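You operate a simulated robot arm through the tools that you are given. There is no shell and no other tool. Be economical: measure what you need, move in short steps, check, and stop when the job is done.

Carry out the task below with a simulated robot arm. There is one attempt and no reset: what you move stays moved.

TASK
Stir the small beaker on high till its oil film is gone, then tip it into the empty one.
Fine: the empty one beside the stir plate; stir dial off first; put the beaker back on the plate.

It is judged by the outcome, as a careful person would: the job done as asked, and still so three seconds after it is handed in. It fails if anything else is knocked over, pushed out of place, dropped, spilled or broken.

THE ROBOT
A 7-joint arm with a two-finger parallel gripper, fixed in place. Base frame: the origin is at the foot of the arm, x ahead of it, y to its left, z up. Lengths are in mm, angles in rad, forces in N, time in s.
With the tool pointing down near the work surface it reaches from about 240 to 680 mm from the base axis. Its first joint turns from -1.152 to 1.152 rad. Payload 2.4 kg.
Tool frame: the origin (TCP) lies between the finger pads and is the grasp point; the fingertips stand 30 mm ahead of it; z points along the fingers, y is the line along which they close. The gripper opens to 94 mm. The fingers are 28 mm wide and 10 mm thick; the gripper's body (50 by 96 mm) begins 55 mm behind the TCP.
Orientation is that of the tool frame in the base frame, as a unit quaternion [x, y, z, w]. With the fingers straight down and closing along the base's y, the tool's x points along the base's -x, its y along +y and its z along -z.

THE INTERFACE
- The arm moves only by the tool send_rows. Its argument "targets" is a list of rows, each a list of 6 numbers: the shift along the tool's x, y, z in mm, then the turn, a rotation vector about the tool's x, y, z in rad. In form: [[x, y, z, rx, ry, rz], ...]. A call has 1 to 12 rows; each row shifts and turns the commanded pose from where the row before left it, along the tool's axes as they then stand. "claw" is the opening, from 0 (shut) to 1 (fully open), set as the call begins (left out, the last holds). A row lasts 0.2 s, in which the tool goes at most 50 mm and 0.15 rad; a call with a longer step from one row to the next is refused whole, and so is a gripper value outside its range. A pose out of reach is approached as far as the arm can. The call stops where the force on the tool passes 40 N (or 10 N more than at its start, if that is more) or the arm is blocked; 0.2 s more then pass. The fingers move at their own pace (about 153 mm/s each) and stop on an object; they squeeze with about 38 N. The grip force told is the motor's: it shows also when the fingers shut on nothing. Time passes only in rows, and 0.2 s behind the last, so rows that do not move let the fingers close. It gives the time, the measured TCP pose, the force on the tool (base axes), the opening and the grip force at its end, in the units of the frame above (readings bear some noise).
- Cameras (640 x 400 px; columns grow to the right, rows downward): "scene" is fixed at [42.8, 477, 1447.8]; the picture's right is [-0.70, -0.71, 0.00], its down [-0.39, 0.39, -0.83] and it looks along [0.59, -0.58, -0.56] (base axes); focal length 329 px, centre (320, 200). "wrist" rides on the gripper at [-37, 0, -58] in the tool frame; the picture's right is [0.00, -1.00, 0.00], its down [0.97, 0.00, -0.24] and it looks along [0.24, 0.00, 0.97] (tool axes); focal length 218 px, centre (320, 200).
- get_image(camera): a new picture of that camera. No time passes.
- locate(camera, pixels): for up to 12 pixels [column, row] of the newest picture of that camera ("zoom" is the newest enlarged one), the place [x, y, z] in the base frame of the surface seen there, good to about 3 mm. No time passes.
- enlarge(camera, box): a new picture of the part [left, top, right, bottom] of that camera's present view, enlarged. No time passes.
- sign_off(): hands the job in; it is judged then, once.

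Work in short steps. Measure before you move; look again where a grasp or a placing could have gone wrong, and mend it. You have 80 turns and 34 pictures in all, those below and enlarged ones among them. Open the gripper and draw the arm clear of the work before you hand the job in, unless the task says otherwise; then end with one line.

The tools are called after "Emit:" as a command line: name --pt "numbers of a row" for each row, then --argument value for the rest, lists and objects as JSON in quotes. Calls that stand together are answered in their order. send_rows: Moves the arm, as the interface text tells. Its arguments: {"type":"object","properties":{"targets":{"type":"array","items":{"type":"array","items":{"type":"number"}}},"claw":{"type":"number"}},"required":["targets"]} The other tools are called the same way: get_image (camera) takes a picture; locate (camera, pixels) gives the place of the surface under pixels of a picture; enlarge (camera, box) takes an enlarged picture of a part of a camera's view; sign_off () hands the job in.

At the start:

```text
t: 0.0
eef_pos: [339.4, 111.1, 1171.7]
ee_rot: [0.0, 1.0, 0.0, 0.0]
contact_force: [0.3, -0.7, 0.8]
grip_width: 94.4
gripper_force: 0.1
```

scene: 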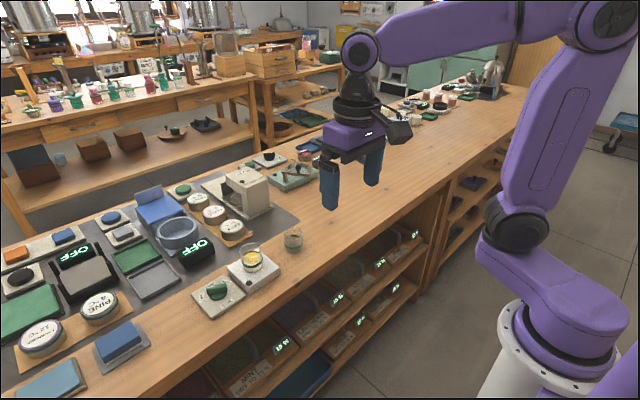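
wrist: 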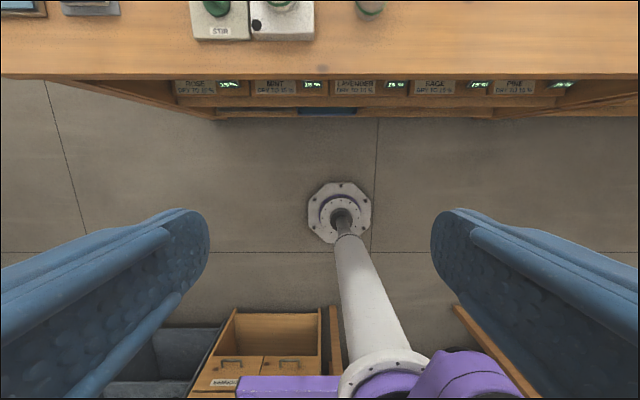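

The stir dial is near (217,290), the small beaker with yellow oil near (251,258), and the empty one near (293,240). I'll enlarge that area.

Emit:
enlarge --camera "scene" --box '[180, 215, 324, 325]'

Emit:
locate --camera "scene" --pixels '[[217, 290], [251, 258], [293, 240], [250, 268], [215, 310], [265, 285], [292, 250]]'

```text
3.64 times, centred on (252, 270) of scene
```

zoom: 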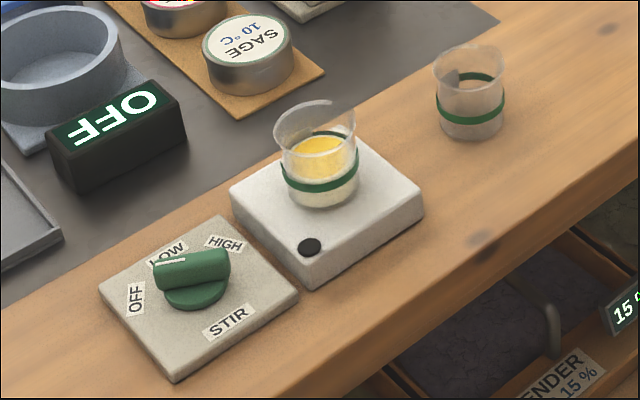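

```text
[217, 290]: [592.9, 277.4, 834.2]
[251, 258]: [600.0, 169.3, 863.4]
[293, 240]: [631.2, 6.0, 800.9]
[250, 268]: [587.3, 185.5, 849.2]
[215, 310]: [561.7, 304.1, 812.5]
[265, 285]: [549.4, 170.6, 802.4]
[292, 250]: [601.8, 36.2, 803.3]
```

The dial is a green bar knob with a white mark at one end. I'll look closer at the knob and the beakers.

Emit:
enlarge --camera "scene" --box '[200, 260, 256, 320]'

Emit:
enlarge --camera "scene" --box '[236, 222, 308, 280]'

```text
6.67 times, centred on (228, 290) of scene
```

zoom: 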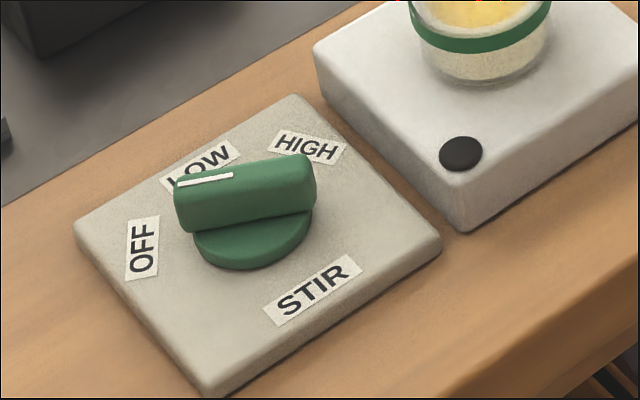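

```text
6.90 times, centred on (272, 251) of scene
```

zoom: 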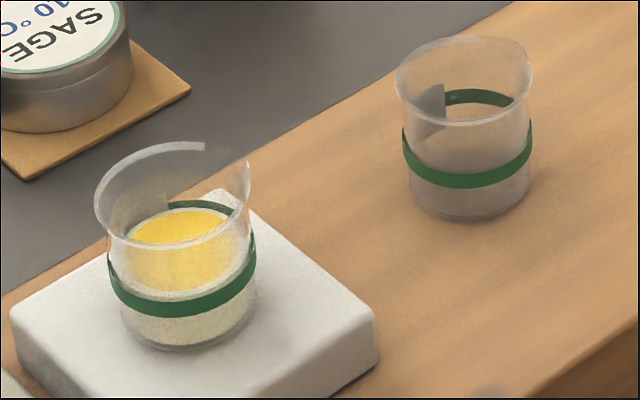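

Emit:
locate --camera "zoom" --pixels '[[110, 285], [180, 308], [253, 260], [185, 345], [404, 150], [465, 180], [531, 145], [465, 215], [170, 235], [99, 200], [247, 190], [300, 330]]'

Emit:
enlarge --camera "scene" --box '[200, 260, 256, 320]'

```text
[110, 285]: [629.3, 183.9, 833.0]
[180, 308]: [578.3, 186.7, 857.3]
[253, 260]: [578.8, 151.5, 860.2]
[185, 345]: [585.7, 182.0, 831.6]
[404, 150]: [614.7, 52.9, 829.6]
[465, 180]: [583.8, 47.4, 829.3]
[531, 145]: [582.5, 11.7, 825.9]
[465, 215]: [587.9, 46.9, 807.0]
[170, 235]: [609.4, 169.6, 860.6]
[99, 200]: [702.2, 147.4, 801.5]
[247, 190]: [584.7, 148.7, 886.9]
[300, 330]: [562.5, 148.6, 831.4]
```

```text
6.67 times, centred on (228, 290) of scene
```

zoom: 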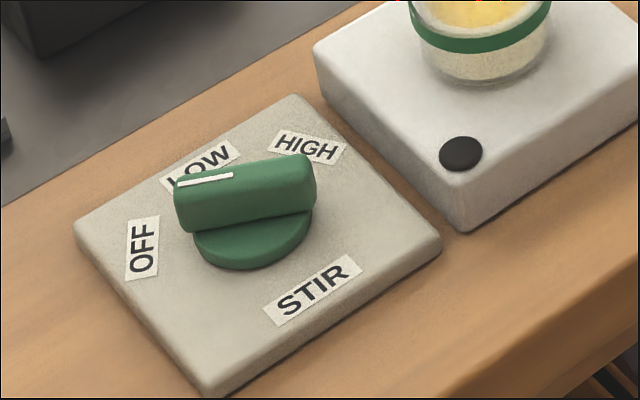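

Emit:
locate --camera "zoom" --pixels '[[178, 182], [233, 175], [205, 178], [300, 158], [315, 200], [185, 228], [250, 266], [142, 248], [200, 165], [305, 148], [312, 290], [245, 185]]'

```text
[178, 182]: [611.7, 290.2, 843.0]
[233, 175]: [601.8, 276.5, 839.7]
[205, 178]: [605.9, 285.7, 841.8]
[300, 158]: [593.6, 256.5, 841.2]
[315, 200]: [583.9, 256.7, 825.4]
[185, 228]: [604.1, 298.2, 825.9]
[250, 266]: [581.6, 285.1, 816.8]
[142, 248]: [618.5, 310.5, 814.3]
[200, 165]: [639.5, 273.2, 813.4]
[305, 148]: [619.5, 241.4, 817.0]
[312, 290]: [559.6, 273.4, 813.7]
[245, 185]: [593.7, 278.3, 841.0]
```

The knob points at OFF (bar ~57° from +x, centre ≈ (600,275), top z 841), and HIGH is at about −58°. I'll move above the knob for a wrist check.

Emit:
send_rows --pt "-37 23.5 0 0 0 0" --pt "-37 23.5 0 0 0 0" --pt "-37 23.5 0 0 0 0" --pt "-37 23.5 0 0 0 0" --pt "-37 23.5 0 0 0 0" --pt "-37 23.5 0 0 0 0" --pt "-37 23.5 0 0 0 0" --pt "0 0 45 0 0 0" --pt "0 0 45 0 0 0" --pt "0 0 45 0 0 0" --pt "0 0 45 0 0 0" --pt "0 0 25 0 0 0" --claw 1

Emit:
get_image --camera "wrist"

```text
t: 2.6
eef_pos: [581.3, 265.5, 964.9]
ee_rot: [0.0, 1.0, 0.0, 0.0]
contact_force: [-0.2, 1.0, -0.5]
grip_width: 94.0
gripper_force: 0.1
out of reach, approached as far as the arm can: row 7
```

```text
27 pictures are left
```

wrist: 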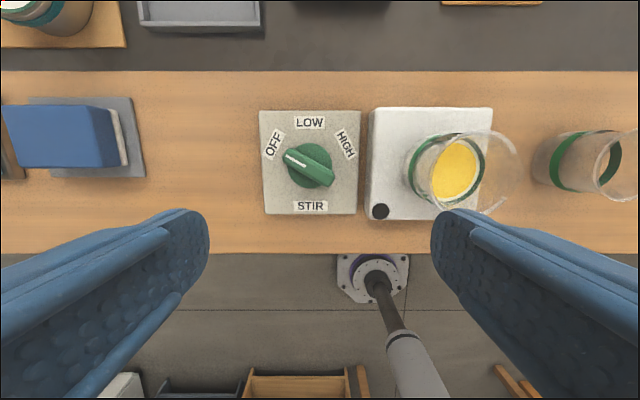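

Emit:
locate --camera "wrist" --pixels '[[286, 156], [333, 184], [308, 168], [310, 122], [272, 144], [346, 142], [311, 206], [410, 165], [434, 205], [470, 140], [560, 190], [455, 170]]'

Emit:
enlarge --camera "wrist" --box '[250, 90, 640, 240]'

```text
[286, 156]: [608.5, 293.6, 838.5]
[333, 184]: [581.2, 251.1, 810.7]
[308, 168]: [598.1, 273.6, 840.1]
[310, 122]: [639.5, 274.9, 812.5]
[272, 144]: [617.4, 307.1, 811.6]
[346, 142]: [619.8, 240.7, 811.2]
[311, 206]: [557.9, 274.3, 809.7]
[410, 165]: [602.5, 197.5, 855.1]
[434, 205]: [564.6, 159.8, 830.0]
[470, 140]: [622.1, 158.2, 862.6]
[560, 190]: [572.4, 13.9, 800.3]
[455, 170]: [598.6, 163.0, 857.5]
```

```text
1.64 times, centred on (445, 165) of wrist
```

zoom: 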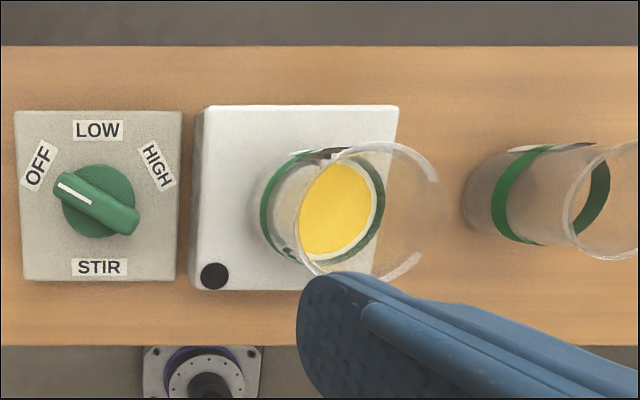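

Knob centre ≈ (598,274). I'll shift over it and turn the tool to align the fingers with the bar, then verify.

Emit:
send_rows --pt "-16.7 8.5 0 0 0 0" --pt "0 0 0 0 0 -0.145" --pt "0 0 0 0 0 -0.145" --pt "0 0 0 0 0 -0.145" --pt "0 0 0 0 0 -0.145" --pt "0 0 0 0 0 -0.145" --pt "0 0 0 0 0 -0.145" --pt "0 0 0 0 0 -0.145"

Emit:
get_image --camera "wrist"

```text
t: 4.4
eef_pos: [598.7, 273.8, 964.6]
ee_rot: [-0.487, 0.873, 0.0, 0.0]
contact_force: [-0.8, -0.3, 0.1]
grip_width: 94.1
gripper_force: 0.0
```

```text
25 pictures are left
```

wrist: 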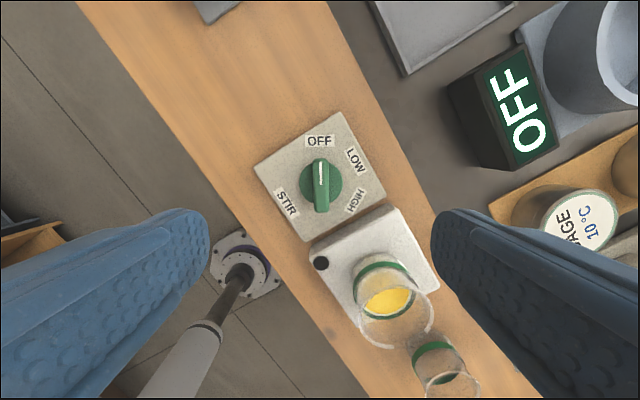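

Aligned with the bar. I'll narrow the gripper and descend to TCP z≈856.

Emit:
send_rows --pt "0 0 35 0 0 0" --pt "0 0 35 0 0 0" --pt "0 0 25 0 0 0" --pt "0 0 14 0 0 0" --claw 0.5

Emit:
send_rows --pt "0 0 0 0 0 0" --pt "0 0 0 0 0 0" --claw 0

Emit:
get_image --camera "wrist"

```text
t: 5.4
eef_pos: [597.1, 272.7, 856.3]
ee_rot: [-0.487, 0.874, -0.001, 0.0]
contact_force: [0.0, -0.1, 0.9]
grip_width: 47.0
gripper_force: 0.1
```

```text
t: 6.0
eef_pos: [599.0, 272.8, 855.6]
ee_rot: [-0.486, 0.874, -0.001, 0.001]
contact_force: [6.7, -1.0, -4.8]
grip_width: 13.8
gripper_force: 44.6
```

```text
24 pictures are left
```

wrist: 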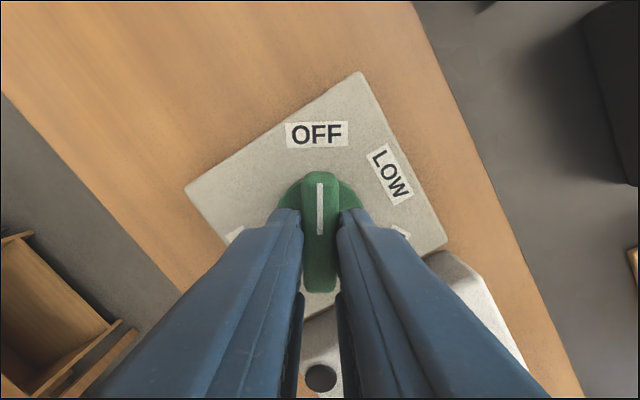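

Gripped at 13.8 mm. Turning clockwise toward HIGH.

Emit:
send_rows --pt "0 0 0 0 0 0.145" --pt "0 0 0 0 0 0.145" --pt "0 0 0 0 0 0.145" --pt "0 0 0 0 0 0.145" --pt "0 0 0 0 0 0.145" --pt "0 0 0 0 0 0.145" --pt "0 0 0 0 0 0.145"

Emit:
send_rows --pt "0 0 0 0 0 0.145" --pt "0 0 0 0 0 0.145" --pt "0 0 0 0 0 0.145" --pt "0 0 0 0 0 0.145" --pt "0 0 0 0 0 0.145" --pt "0 0 0 0 0 0.145" --pt "0 0 0 0 0 0.145"

Emit:
get_image --camera "wrist"

Emit:
enlarge --camera "scene" --box '[180, 215, 324, 325]'

```text
t: 7.6
eef_pos: [596.7, 274.9, 856.5]
ee_rot: [0.001, 1.0, 0.0, 0.0]
contact_force: [-1.9, 3.9, -1.2]
grip_width: 14.0
gripper_force: 44.7
```

```text
t: 9.2
eef_pos: [598.0, 276.5, 855.5]
ee_rot: [0.486, 0.874, 0.002, 0.001]
contact_force: [14.2, 27.4, -8.7]
grip_width: 13.6
gripper_force: 45.0
```

```text
23 pictures are left
```

wrist: 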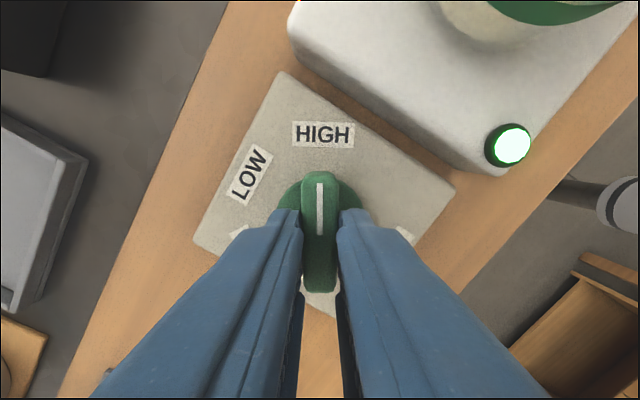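

```text
3.64 times, centred on (252, 270) of scene
```

zoom: 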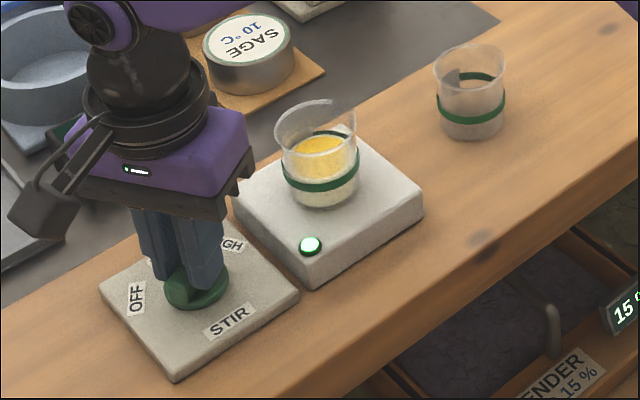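

On HIGH, lamp lit. I keep hold of the knob and wait.

Emit:
send_rows --pt "0 0 0 0 0 0" --pt "0 0 0 0 0 0" --pt "0 0 0 0 0 0" --pt "0 0 0 0 0 0" --pt "0 0 0 0 0 0" --pt "0 0 0 0 0 0" --pt "0 0 0 0 0 0" --pt "0 0 0 0 0 0" --pt "0 0 0 0 0 0" --pt "0 0 0 0 0 0" --pt "0 0 0 0 0 0" --pt "0 0 0 0 0 0"

Emit:
send_rows --pt "0 0 0 0 0 0" --pt "0 0 0 0 0 0" --pt "0 0 0 0 0 0" --pt "0 0 0 0 0 0" --pt "0 0 0 0 0 0" --pt "0 0 0 0 0 0" --pt "0 0 0 0 0 0" --pt "0 0 0 0 0 0" --pt "0 0 0 0 0 0" --pt "0 0 0 0 0 0" --pt "0 0 0 0 0 0" --pt "0 0 0 0 0 0"

Emit:
send_rows --pt "0 0 0 0 0 0" --pt "0 0 0 0 0 0" --pt "0 0 0 0 0 0" --pt "0 0 0 0 0 0" --pt "0 0 0 0 0 0" --pt "0 0 0 0 0 0" --pt "0 0 0 0 0 0" --pt "0 0 0 0 0 0" --pt "0 0 0 0 0 0" --pt "0 0 0 0 0 0" --pt "0 0 0 0 0 0" --pt "0 0 0 0 0 0"

Emit:
enlarge --camera "scene" --box '[216, 222, 308, 280]'

```text
t: 11.8
eef_pos: [598.6, 277.3, 855.1]
ee_rot: [0.485, 0.875, 0.003, 0.002]
contact_force: [14.1, 27.1, -2.8]
grip_width: 13.5
gripper_force: 44.7
```

```text
t: 14.4
eef_pos: [598.7, 278.3, 856.4]
ee_rot: [0.485, 0.874, 0.004, 0.002]
contact_force: [13.4, 27.1, -1.8]
grip_width: 13.7
gripper_force: 44.9
```

```text
t: 17.0
eef_pos: [597.9, 278.4, 856.3]
ee_rot: [0.485, 0.875, 0.004, 0.002]
contact_force: [14.8, 26.8, -1.9]
grip_width: 13.8
gripper_force: 45.0
```

```text
6.90 times, centred on (262, 251) of scene
```

zoom: 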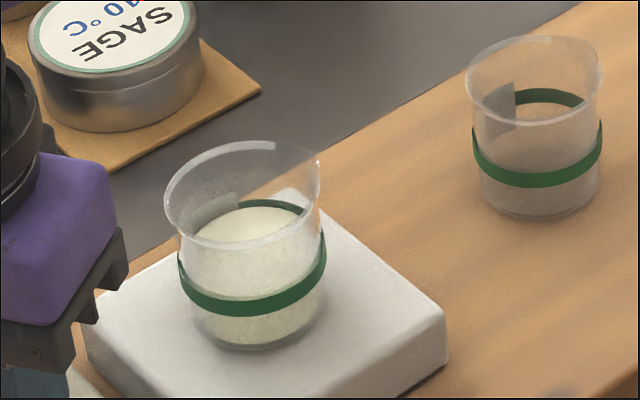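

The yellow film is gone. Turning the dial back to OFF.

Emit:
send_rows --pt "0 0 0 0 0 -0.145" --pt "0 0 0 0 0 -0.145" --pt "0 0 0 0 0 -0.145" --pt "0 0 0 0 0 -0.145" --pt "0 0 0 0 0 -0.145" --pt "0 0 0 0 0 -0.145" --pt "0 0 0 0 0 -0.145"

Emit:
send_rows --pt "0 0 0 0 0 -0.145" --pt "0 0 0 0 0 -0.145" --pt "0 0 0 0 0 -0.145" --pt "0 0 0 0 0 -0.145" --pt "0 0 0 0 0 -0.145" --pt "0 0 0 0 0 -0.145" --pt "0 0 0 0 0 -0.145"

Emit:
get_image --camera "wrist"

```text
t: 18.6
eef_pos: [596.5, 275.0, 856.4]
ee_rot: [-0.002, 1.0, -0.001, 0.0]
contact_force: [0.8, 16.7, 12.4]
grip_width: 14.2
gripper_force: 44.9
```

```text
t: 20.2
eef_pos: [598.5, 273.1, 855.5]
ee_rot: [-0.487, 0.874, -0.001, 0.001]
contact_force: [6.6, 11.1, 9.3]
grip_width: 13.9
gripper_force: 44.6
```

```text
20 pictures are left
```

wrist: 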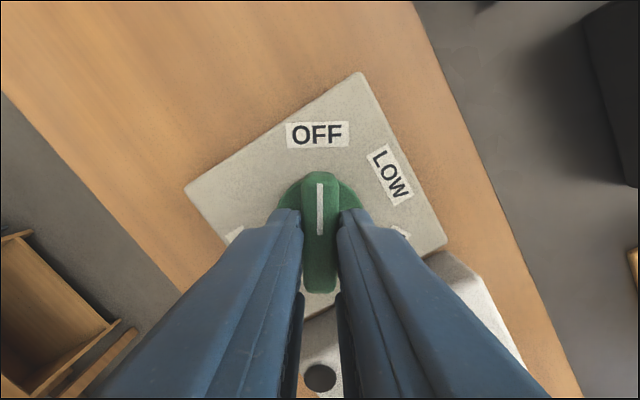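

Dial is at OFF and the lamp dark. Releasing, rising, squaring up and viewing the beakers from above.

Emit:
send_rows --pt "0 0 0 0 0 0" --pt "0 0 -40 0 0 0" --pt "0 0 -45 0 0 0" --pt "0 0 -45 0 0 0" --claw 0.5

Emit:
send_rows --pt "0 0 0 0 0 0.145" --pt "0 0 0 0 0 0.145" --pt "0 0 0 0 0 0.145" --pt "0 0 0 0 0 0.145" --pt "0 0 0 0 0 0.145" --pt "0 0 0 0 0 0.145" --pt "0 0 0 0 0 0.145" --pt "20 -45 -20 0 0 0" --pt "20 -45 -20 0 0 0" --pt "20 -45 -20 0 0 0" --pt "20 -40 -20 0 0 0" --claw 0.8

Emit:
enlarge --camera "wrist" --box '[160, 20, 480, 220]'

```text
t: 21.2
eef_pos: [598.4, 272.0, 986.7]
ee_rot: [-0.486, 0.874, 0.0, 0.0]
contact_force: [0.0, -0.2, 0.0]
grip_width: 46.9
gripper_force: 0.0
```

```text
refused: row 8 steps farther than a row can; nothing moved
```

```text
2.00 times, centred on (320, 120) of wrist
```

zoom: 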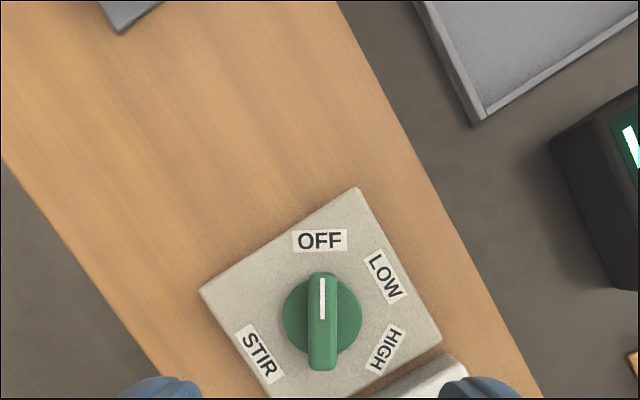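

The dial is cleanly at OFF. Re-sending the move with smaller steps.

Emit:
send_rows --pt "0 0 0 0 0 0.145" --pt "0 0 0 0 0 0.145" --pt "0 0 0 0 0 0.145" --pt "0 0 0 0 0 0.145" --pt "0 0 0 0 0 0.145" --pt "0 0 0 0 0 0.145" --pt "0 0 0 0 0 0.145" --pt "16 -40 -10 0 0 0" --pt "16 -40 -10 0 0 0" --pt "16 -40 -10 0 0 0" --pt "16 -40 -10 0 0 0" --claw 0.8

Emit:
enlarge --camera "wrist" --box '[160, 20, 480, 220]'

```text
t: 23.6
eef_pos: [532.8, 113.1, 1026.0]
ee_rot: [0.0, 1.0, 0.001, 0.0]
contact_force: [-0.2, -0.2, -0.1]
grip_width: 75.4
gripper_force: 0.1
```

```text
2.00 times, centred on (320, 120) of wrist
```

zoom: 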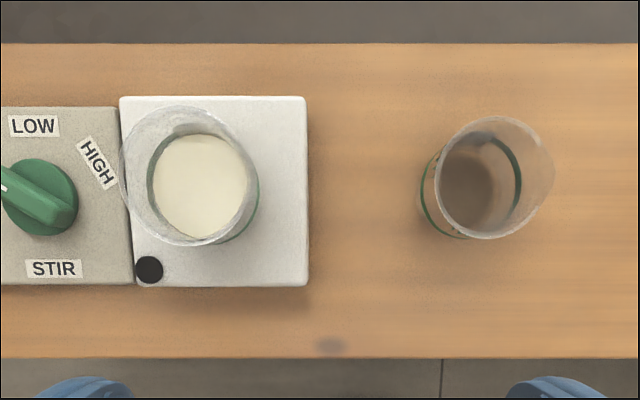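

Emit:
locate --camera "zoom" --pixels '[[200, 188], [258, 195], [150, 185], [200, 243], [185, 110], [423, 190], [520, 180], [460, 236], [470, 190], [122, 175], [552, 180], [495, 240]]'

Emit:
enlarge --camera "wrist" --box '[210, 60, 310, 160]'

Emit:
enlarge --camera "wrist" --box '[350, 60, 450, 160]'

```text
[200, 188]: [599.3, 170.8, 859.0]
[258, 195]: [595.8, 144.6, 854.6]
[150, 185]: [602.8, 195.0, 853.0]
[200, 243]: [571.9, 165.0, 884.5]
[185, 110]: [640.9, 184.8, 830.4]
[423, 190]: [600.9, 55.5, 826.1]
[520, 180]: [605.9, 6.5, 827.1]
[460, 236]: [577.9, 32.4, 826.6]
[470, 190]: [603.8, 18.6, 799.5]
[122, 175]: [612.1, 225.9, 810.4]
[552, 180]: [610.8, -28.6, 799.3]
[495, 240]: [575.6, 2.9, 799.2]
```

```text
4.00 times, centred on (260, 110) of wrist
```

zoom: 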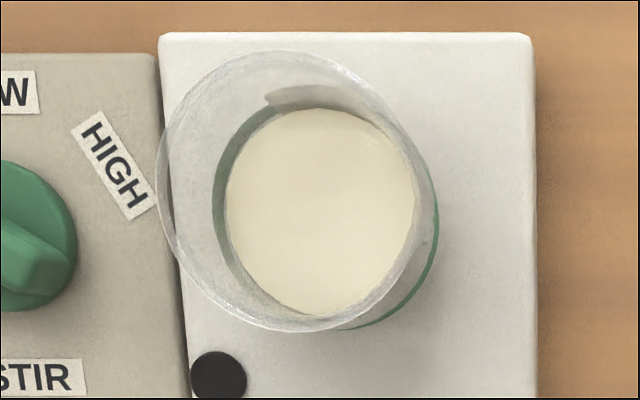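

```text
4.00 times, centred on (400, 110) of wrist
```

zoom: 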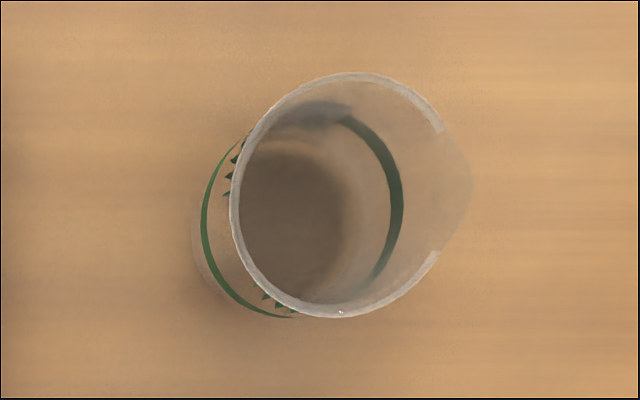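

Both beakers have their lip on the −y side; beaker 1 is at ≈(600,170), base z 831, and the receiver at ≈(603,31), rim ≈860. I'll use a near-horizontal side grasp and pour by rolling about base x, so I pitch the tool 70° here and dry-run the roll in free air.

Emit:
send_rows --pt "0 0 0 0 -0.1358 0" --pt "0 0 0 0 -0.1358 0" --pt "0 0 0 0 -0.1358 0" --pt "0 0 0 0 -0.1358 0" --pt "0 0 0 0 -0.1358 0" --pt "0 0 0 0 -0.1358 0" --pt "0 0 0 0 -0.1358 0" --pt "0 0 0 0 -0.1358 0" --pt "0 0 0 0 -0.1358 0" --claw 1

Emit:
send_rows --pt "0 -30 35 0 0 0" --pt "0 -30 35 0 0 0" --pt "20 0 10 0 0 0" --pt "20 0 10 0 0 0"

Emit:
get_image --camera "scene"

```text
t: 25.6
eef_pos: [535.8, 115.9, 1025.5]
ee_rot: [0.0, 0.82, 0.0, 0.573]
contact_force: [0.1, 0.1, 0.5]
grip_width: 94.1
gripper_force: 0.2
out of reach, approached as far as the arm can: row 5, 6
```

```text
t: 26.6
eef_pos: [606.9, 55.6, 957.3]
ee_rot: [0.001, 0.819, -0.001, 0.574]
contact_force: [-0.2, 0.1, 0.9]
grip_width: 94.1
gripper_force: 0.2
```

```text
15 pictures are left
```

scene: 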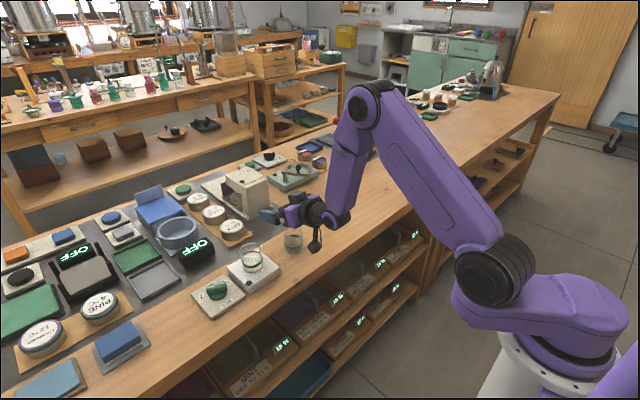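

The pose is reached; a dark attachment hangs beneath the wrist near (315,243). I'll measure it.

Emit:
enlarge --camera "scene" --box '[230, 170, 374, 270]'

Emit:
locate --camera "scene" --pixels '[[315, 243], [315, 249], [310, 243], [316, 230], [313, 218], [320, 243]]'

```text
4.00 times, centred on (302, 220) of scene
```

zoom: 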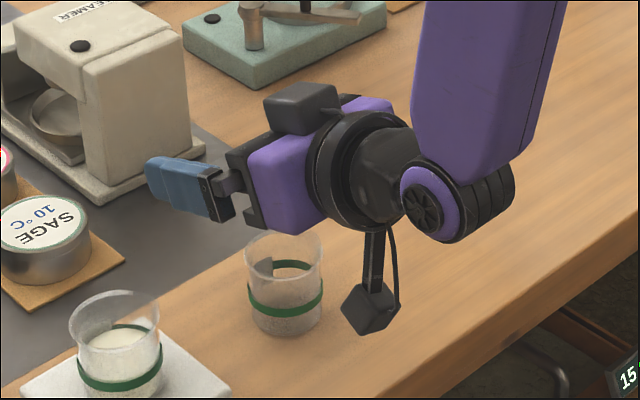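

```text
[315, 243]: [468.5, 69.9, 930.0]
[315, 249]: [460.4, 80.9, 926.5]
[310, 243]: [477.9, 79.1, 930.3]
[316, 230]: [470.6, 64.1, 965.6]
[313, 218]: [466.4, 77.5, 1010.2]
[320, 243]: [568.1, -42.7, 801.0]
```

The attachment's lowest point is ~45 mm below the TCP and 125–150 mm behind it, so it stays clear of the bench at grasp height. Dry-running the roll of ~112° here.

Emit:
send_rows --pt "0 0 0 -0.0511 0 0.1405" --pt "0 0 0 -0.0511 0 0.1405" --pt "0 0 0 -0.0511 0 0.1405" --pt "0 0 0 -0.0511 0 0.1405" --pt "0 0 0 -0.0511 0 0.1405" --pt "0 0 0 -0.0511 0 0.1405" --pt "0 0 0 -0.0511 0 0.1405" --pt "0 0 0 -0.0511 0 0.1405" --pt "0 0 0 -0.0511 0 0.1405" --pt "0 0 0 -0.0511 0 0.1405" --pt "0 0 0 -0.0511 0 0.1405" --pt "0 0 0 -0.0511 0 0.1405"

Emit:
send_rows --pt "0 0 0 -0.0511 0 0.1405" --pt "0 0 0 0 0 0"

Emit:
enlarge --camera "scene" --box '[230, 170, 374, 270]'

```text
t: 29.2
eef_pos: [606.4, 54.6, 957.3]
ee_rot: [0.449, 0.51, 0.641, 0.357]
contact_force: [0.3, -0.2, 0.6]
grip_width: 94.2
gripper_force: 0.0
```

```text
t: 29.8
eef_pos: [607.1, 55.1, 957.9]
ee_rot: [0.473, 0.461, 0.677, 0.323]
contact_force: [-1.0, -1.2, -0.4]
grip_width: 93.9
gripper_force: 0.1
```

```text
4.00 times, centred on (302, 220) of scene
```

zoom: 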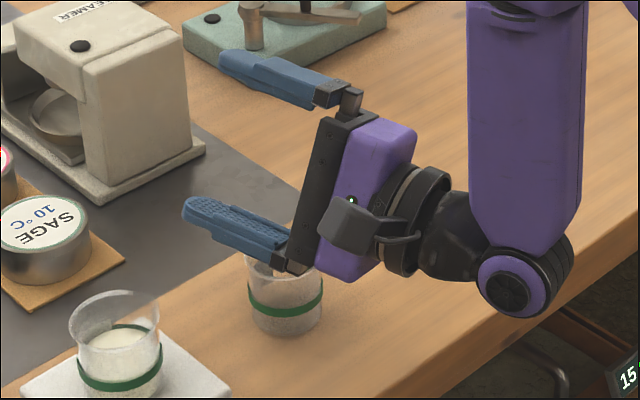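

Full roll is reachable. Checking the lowest points before returning.

Emit:
locate --camera "zoom" --pixels '[[297, 270], [330, 278], [505, 315], [355, 277], [270, 262]]'

Emit:
send_rows --pt "0 0 0 0.0511 0 -0.1405" --pt "0 0 0 0.0511 0 -0.1405" --pt "0 0 0 0.0511 0 -0.1405" --pt "0 0 0 0.0511 0 -0.1405" --pt "0 0 0 0.0511 0 -0.1405" --pt "0 0 0 0.0511 0 -0.1405" --pt "0 0 0 0.0511 0 -0.1405" --pt "0 0 0 0.0511 0 -0.1405" --pt "0 0 0 0.0511 0 -0.1405" --pt "0 0 0 0.0511 0 -0.1405" --pt "0 0 0 0.0511 0 -0.1405" --pt "0 0 0 0.0511 0 -0.1405"

Emit:
send_rows --pt "0 0 0 0.0511 0 -0.1405" --pt "0 38 -35 0 0 0" --pt "0 38 -35 0 0 0" --pt "0 38 -30 0 0 0"

```text
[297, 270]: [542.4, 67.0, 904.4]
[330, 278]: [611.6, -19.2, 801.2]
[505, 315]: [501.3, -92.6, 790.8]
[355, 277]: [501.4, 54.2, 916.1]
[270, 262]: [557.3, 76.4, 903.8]
```

```text
t: 32.4
eef_pos: [607.4, 54.9, 957.7]
ee_rot: [0.042, 0.817, 0.06, 0.572]
contact_force: [-0.5, -0.1, 0.8]
grip_width: 94.0
gripper_force: 0.0
```

```text
refused: row 2 steps farther than a row can; nothing moved
```

Emit:
send_rows --pt "0 0 0 0.0511 0 -0.1405" --pt "7.5 28.75 -20.4 0 0 0" --pt "7.5 28.75 -20.4 0 0 0" --pt "7.5 28.75 -20.4 0 0 0" --pt "7.5 28.75 -20.4 0 0 0" --pt "29 0 10.5 0 0 0" --pt "29 0 10.5 0 0 0" --pt "29 0 10.5 0 0 0"

Emit:
get_image --camera "wrist"

Emit:
enlarge --camera "scene" --box '[200, 190, 344, 290]'

```text
t: 34.2
eef_pos: [520.1, 170.5, 864.7]
ee_rot: [0.0, 0.819, 0.0, 0.574]
contact_force: [0.3, 0.0, 0.0]
grip_width: 93.7
gripper_force: 0.0
```

```text
12 pictures are left
```

wrist: 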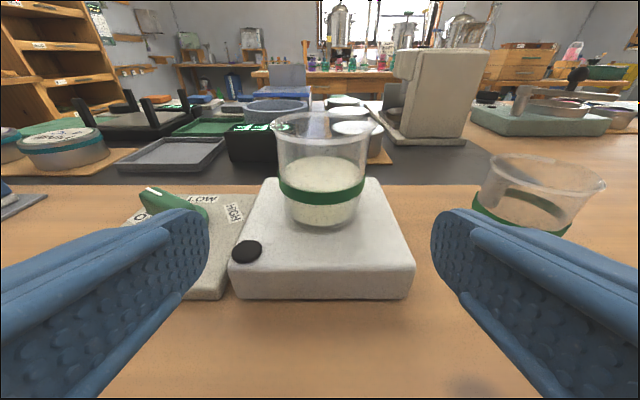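

```text
4.00 times, centred on (272, 240) of scene
```

zoom: 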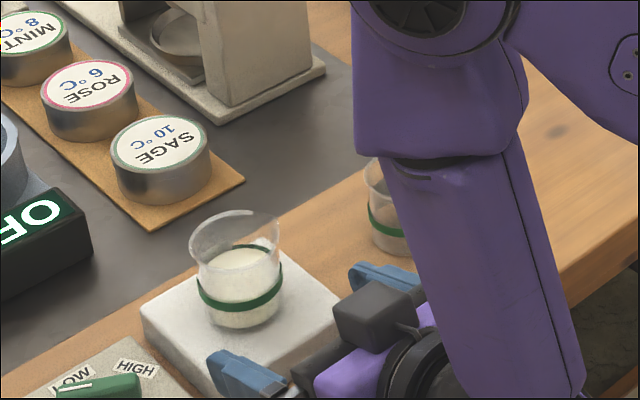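

Beaker is centred between the fingers (column ~322). Advance 80 mm along +x and close.

Emit:
send_rows --pt "-6.8 0 18.8 0 0 0" --pt "-6.8 0 18.8 0 0 0" --pt "-6.8 0 18.8 0 0 0" --pt "-6.8 0 18.8 0 0 0"

Emit:
get_image --camera "wrist"

```text
t: 35.2
eef_pos: [600.8, 169.0, 865.0]
ee_rot: [0.0, 0.819, -0.001, 0.574]
contact_force: [0.2, -0.3, -0.6]
grip_width: 94.3
gripper_force: 0.0
```

```text
10 pictures are left
```

wrist: 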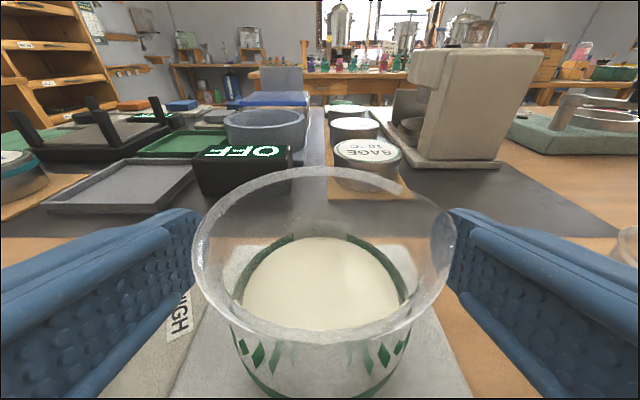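

Emit:
send_rows --pt "0 0 0 0 0 0" --pt "0 0 0 0 0 0" --pt "0 0 0 0 0 0" --claw 0

Emit:
send_rows --pt "-14.1 0 -5.1 0 0 0" --pt "-14.1 0 -5.1 0 0 0" --pt "-14.1 0 -5.1 0 0 0" --pt "-14.1 0 -5.1 0 0 0" --pt "0 0 0 0 0 0"

Emit:
get_image --camera "wrist"

```text
t: 36.0
eef_pos: [601.5, 170.0, 864.4]
ee_rot: [0.001, 0.819, -0.001, 0.573]
contact_force: [0.4, 0.0, 1.1]
grip_width: 56.7
gripper_force: 38.3
```

```text
t: 37.2
eef_pos: [600.2, 171.3, 925.6]
ee_rot: [0.0, 0.819, 0.0, 0.574]
contact_force: [-1.0, 0.6, -0.5]
grip_width: 56.8
gripper_force: 38.0
```

```text
9 pictures are left
```

wrist: 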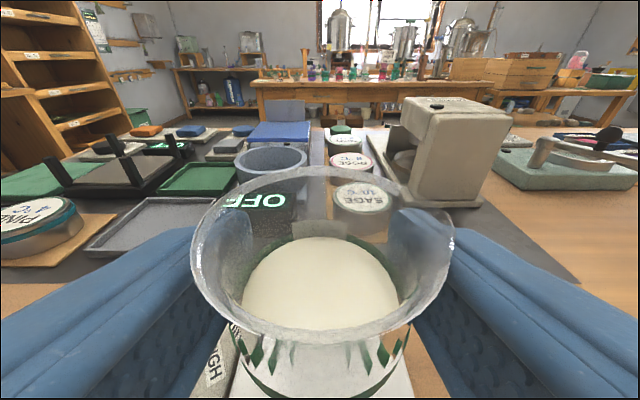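

Held firmly and lifted. Moving it beside the receiver (TCP y≈75, z≈910) and rolling to ~40°, short of pouring.

Emit:
send_rows --pt "0 -12 0 0 0 0" --pt "0 -20 0 0 0 0" --pt "0 -20 0 0 0 0" --pt "0 -20 0 0 0 0" --pt "0 -16 0 0 0 0" --pt "0 -8 0 0 0 0" --pt "13.5 0 8 0 0 0" --pt "0 0 0 0 0 0"

Emit:
send_rows --pt "0 0 0 -0.0342 0 0.094" --pt "0 0 0 -0.0342 0 0.094" --pt "0 0 0 -0.0342 0 0.094" --pt "0 0 0 -0.0342 0 0.094" --pt "0 0 0 -0.0342 0 0.094" --pt "0 0 0 -0.0342 0 0.094" --pt "0 0 0 -0.0342 0 0.094" --pt "0 0 0 0 0 0"

Emit:
enlarge --camera "scene" --box '[230, 190, 346, 270]'

```text
t: 39.0
eef_pos: [603.6, 73.6, 910.1]
ee_rot: [0.0, 0.819, 0.0, 0.574]
contact_force: [0.4, -0.7, -0.3]
grip_width: 56.6
gripper_force: 37.6
```

```text
t: 40.8
eef_pos: [603.1, 73.8, 908.6]
ee_rot: [0.197, 0.769, 0.282, 0.538]
contact_force: [0.6, 0.6, -1.1]
grip_width: 56.6
gripper_force: 37.9
```

```text
5.00 times, centred on (288, 230) of scene
```

zoom: 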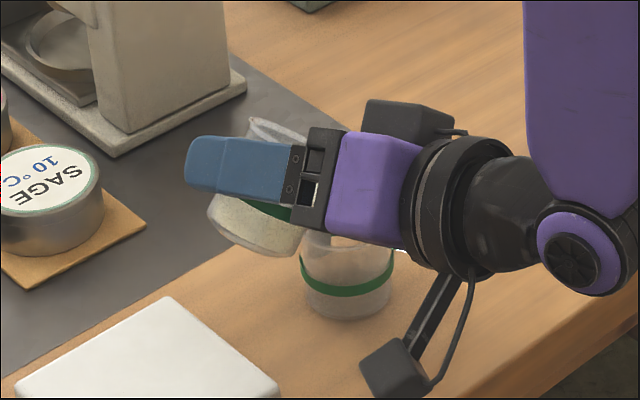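

The lip is over the receiver (calc. y≈34). Slow roll from 40° to ~65°, with small −y tracking.

Emit:
send_rows --pt "-0.5 -0.6 -0.2 -0.0239 0 0.0658" --pt "-0.5 -0.6 -0.2 -0.0239 0 0.0658" --pt "-0.6 -0.5 -0.2 -0.0239 0 0.0658" --pt "-0.6 -0.5 -0.2 -0.0239 0 0.0658" --pt "-0.7 -0.4 -0.2 -0.0239 0 0.0658" --pt "-0.7 -0.4 -0.2 -0.0239 0 0.0658" --pt "0 0 0 0 0 0" --pt "0 0 0 0 0 0" --pt "0 0 0 0 0 0" --pt "0 0 0 0 0 0"

Emit:
enlarge --camera "scene" --box '[230, 190, 346, 270]'

```text
t: 43.0
eef_pos: [603.1, 69.2, 909.0]
ee_rot: [0.305, 0.694, 0.436, 0.485]
contact_force: [0.6, -0.8, -0.6]
grip_width: 56.6
gripper_force: 37.8
```

```text
5.00 times, centred on (288, 230) of scene
```

zoom: 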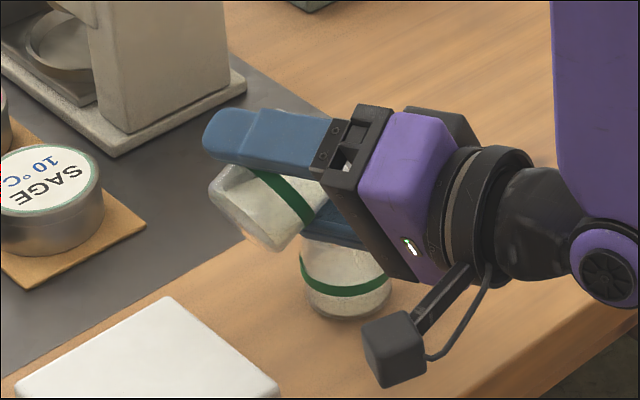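

Liquid is flowing into the receiver with no spill visible. Continuing to ~88°.

Emit:
send_rows --pt "-1.6 -0.6 -0.6 -0.0239 0 0.0658" --pt "0 0 0 0 0 0" --pt "-1.6 -0.6 -0.6 -0.0239 0 0.0658" --pt "0 0 0 0 0 0" --pt "-1.6 -0.5 -0.6 -0.0239 0 0.0658" --pt "0 0 0 0 0 0" --pt "-1.6 -0.4 -0.6 -0.0239 0 0.0658" --pt "0 0 0 0 0 0" --pt "-1.7 -0.2 -0.6 -0.0239 0 0.0658" --pt "0 0 0 0 0 0" --pt "-1.7 -0.1 -0.6 -0.0239 0 0.0658" --pt "0 0 0 0 0 0"

Emit:
enlarge --camera "scene" --box '[230, 190, 346, 270]'

```text
t: 45.6
eef_pos: [603.5, 59.1, 909.2]
ee_rot: [0.4, 0.587, 0.571, 0.412]
contact_force: [0.3, 0.0, -0.7]
grip_width: 56.7
gripper_force: 37.8
```

```text
5.00 times, centred on (288, 230) of scene
```

zoom: 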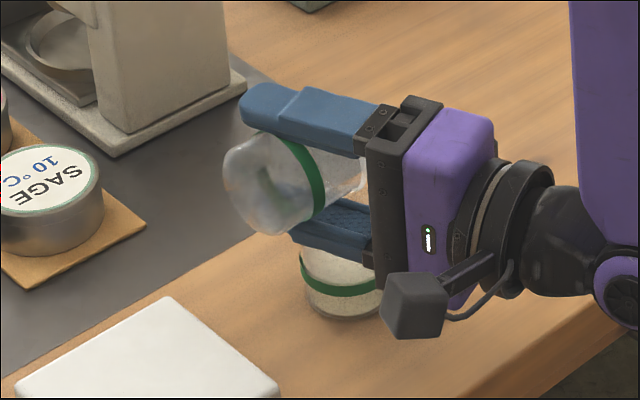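

Almost empty. Continuing to ~110° and letting it drain.

Emit:
send_rows --pt "-2.05 0.1 -0.75 -0.0222 0 0.0611" --pt "-2.05 0.2 -0.75 -0.0222 0 0.0611" --pt "-2.05 0.4 -0.74 -0.0222 0 0.0611" --pt "-2.0 0.5 -0.74 -0.0222 0 0.0611" --pt "-2.0 0.6 -0.73 -0.0222 0 0.0611" --pt "-2.0 0.7 -0.73 -0.0222 0 0.0611" --pt "0 0 0 0 0 0" --pt "0 0 0 0 0 0" --pt "0 0 0 0 0 0" --pt "0 0 0 0 0 0" --pt "0 0 0 0 0 0" --pt "0 0 0 0 0 0"

Emit:
send_rows --pt "0 0 0 0 0 0" --pt "0 0 0 0 0 0" --pt "0 0 0 0 0 0" --pt "0 0 0 0 0 0" --pt "0 0 0 0 0 0" --pt "0 0 0 0 0 0" --pt "0 0 0 0 0 0" --pt "0 0 0 0 0 0"

Emit:
enlarge --camera "scene" --box '[230, 190, 346, 270]'

```text
t: 48.2
eef_pos: [604.0, 45.8, 910.8]
ee_rot: [0.472, 0.466, 0.673, 0.326]
contact_force: [0.3, 0.6, -1.0]
grip_width: 56.4
gripper_force: 38.5
```

```text
t: 50.0
eef_pos: [602.9, 46.2, 911.9]
ee_rot: [0.472, 0.466, 0.673, 0.327]
contact_force: [-0.8, -0.1, -0.4]
grip_width: 56.5
gripper_force: 38.2
```

```text
5.00 times, centred on (288, 230) of scene
```

zoom: 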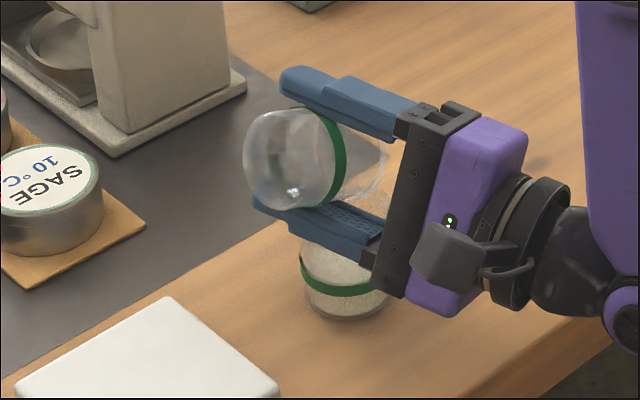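

The beaker is empty. Raise slightly and roll back upright.

Emit:
send_rows --pt "3.3 9.35 1.2 0 0 0" --pt "3.3 9.35 1.2 0 0 0" --pt "0 0 0 0.0472 0 -0.1296" --pt "0 0 0 0.0472 0 -0.1296" --pt "0 0 0 0.0472 0 -0.1296" --pt "0 0 0 0.0472 0 -0.1296" --pt "0 0 0 0.0472 0 -0.1296" --pt "0 0 0 0.0472 0 -0.1296" --pt "0 0 0 0.0472 0 -0.1296"

Emit:
send_rows --pt "0 0 0 0.0472 0 -0.1296" --pt "0 0 0 0.0472 0 -0.1296" --pt "0 0 0 0.0472 0 -0.1296" --pt "0 0 0 0.0472 0 -0.1296" --pt "0 0 0 0.0472 0 -0.1296" --pt "0 0 0 0.0472 0 -0.1296" --pt "0 0 0 0.0472 0 -0.1296" --pt "0 0 0 0 0 0"

```text
t: 52.0
eef_pos: [601.7, 45.8, 929.7]
ee_rot: [0.266, 0.726, 0.379, 0.508]
contact_force: [0.4, 0.2, -1.2]
grip_width: 56.7
gripper_force: 37.6
```

```text
t: 53.8
eef_pos: [603.7, 45.9, 931.8]
ee_rot: [0.0, 0.819, -0.001, 0.574]
contact_force: [-0.5, 0.4, -0.3]
grip_width: 56.6
gripper_force: 38.3
```

Upright. Moving back over the stir plate and lowering to just above it.

Emit:
send_rows --pt "0 25 0 0 0 0" --pt "0 31 0 0 0 0" --pt "0 31 0 0 0 0" --pt "0 25 0 0 0 0" --pt "0 12.3 0 0 0 0" --pt "15 0 4.5 0 0 0" --pt "15 0 4.5 0 0 0" --pt "15 0 4.5 0 0 0" --pt "9 0 4 0 0 0" --pt "0 0 0 0 0 0"

Emit:
enlarge --camera "scene" --box '[200, 205, 316, 285]'

```text
t: 56.0
eef_pos: [601.2, 170.4, 873.4]
ee_rot: [0.0, 0.819, 0.0, 0.573]
contact_force: [0.0, 0.6, -0.4]
grip_width: 56.3
gripper_force: 37.9
```

```text
5.00 times, centred on (258, 245) of scene
```

zoom: 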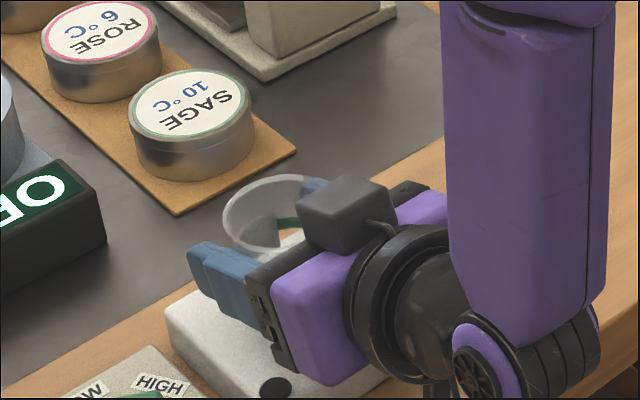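

Lower the last ~9 mm to the original height.

Emit:
send_rows --pt "4.2 0 1.5 0 0 0" --pt "2.6 0 1.0 0 0 0" --pt "1.2 0 0.4 0 0 0" --pt "0 0 0 0 0 0"

```text
t: 57.0
eef_pos: [600.0, 169.8, 865.2]
ee_rot: [0.0, 0.819, 0.0, 0.574]
contact_force: [-0.4, 0.0, -0.7]
grip_width: 56.4
gripper_force: 37.9
```

Emit:
send_rows --pt "0.8 0 0.3 0 0 0" --pt "0 0 0 0 0 0"

```text
t: 57.6
eef_pos: [601.7, 170.4, 865.5]
ee_rot: [0.0, 0.818, 0.0, 0.575]
contact_force: [-2.2, -0.9, 7.5]
grip_width: 56.5
gripper_force: 38.2
```

Contact with the plate (7.5 N up). Open and back out along −x.

Emit:
send_rows --pt "0 0 0 0 0 0" --pt "0 0 0 0 0 0" --pt "0 0 0 0 0 0" --claw 1

Emit:
send_rows --pt "6.8 0 -18.8 0 0 0" --pt "6.8 0 -18.8 0 0 0" --pt "6.8 0 -18.8 0 0 0" --pt "6.8 0 -18.8 0 0 0" --pt "-35 0 -13 0 0 0" --pt "-35 0 -13 0 0 0" --pt "-35 0 -13 0 0 0" --pt "-35 0 -13 0 0 0" --pt "-35 0 -13 0 0 0"

Emit:
enlarge --camera "scene" --box '[190, 205, 334, 315]'

```text
t: 58.4
eef_pos: [601.4, 170.1, 864.7]
ee_rot: [0.0, 0.819, 0.0, 0.573]
contact_force: [-0.2, 0.5, 0.4]
grip_width: 94.4
gripper_force: 0.1
```

```text
t: 60.4
eef_pos: [518.6, 170.0, 1051.5]
ee_rot: [0.0, 0.819, -0.001, 0.573]
contact_force: [1.0, 0.1, -0.4]
grip_width: 93.8
gripper_force: 0.1
```

```text
3.64 times, centred on (262, 260) of scene
```

zoom: 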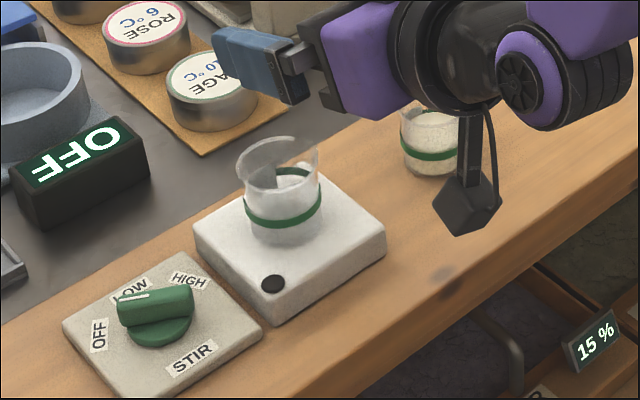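

All in place: empty beaker on the plate, dial OFF, receiver filled. One last look after drawing back.

Emit:
send_rows --pt "-30 0 -30 0 0 0" --pt "-30 0 -30 0 0 0" --pt "-30 0 -30 0 0 0" --pt "0 0 0 0 0 0"

Emit:
enlarge --camera "scene" --box '[220, 210, 330, 285]'

```text
t: 61.4
eef_pos: [466.0, 171.0, 1167.6]
ee_rot: [0.0, 0.819, 0.0, 0.574]
contact_force: [-0.3, -0.1, 0.2]
grip_width: 94.3
gripper_force: 0.1
```

```text
5.33 times, centred on (275, 248) of scene
```

zoom: 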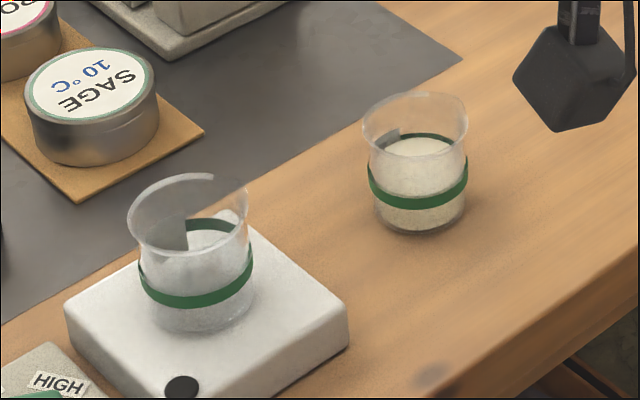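

The receiver holds the liquid, the small beaker is empty on the plate, and nothing is spilled; handing in.

Emit:
sign_off

```text
The job is handed in.
```

I stirred the small beaker on HIGH until its oil film was gone and turned the dial to OFF. I then poured it into the empty beaker beside the plate with no visible spill, and set it back on the stir plate.
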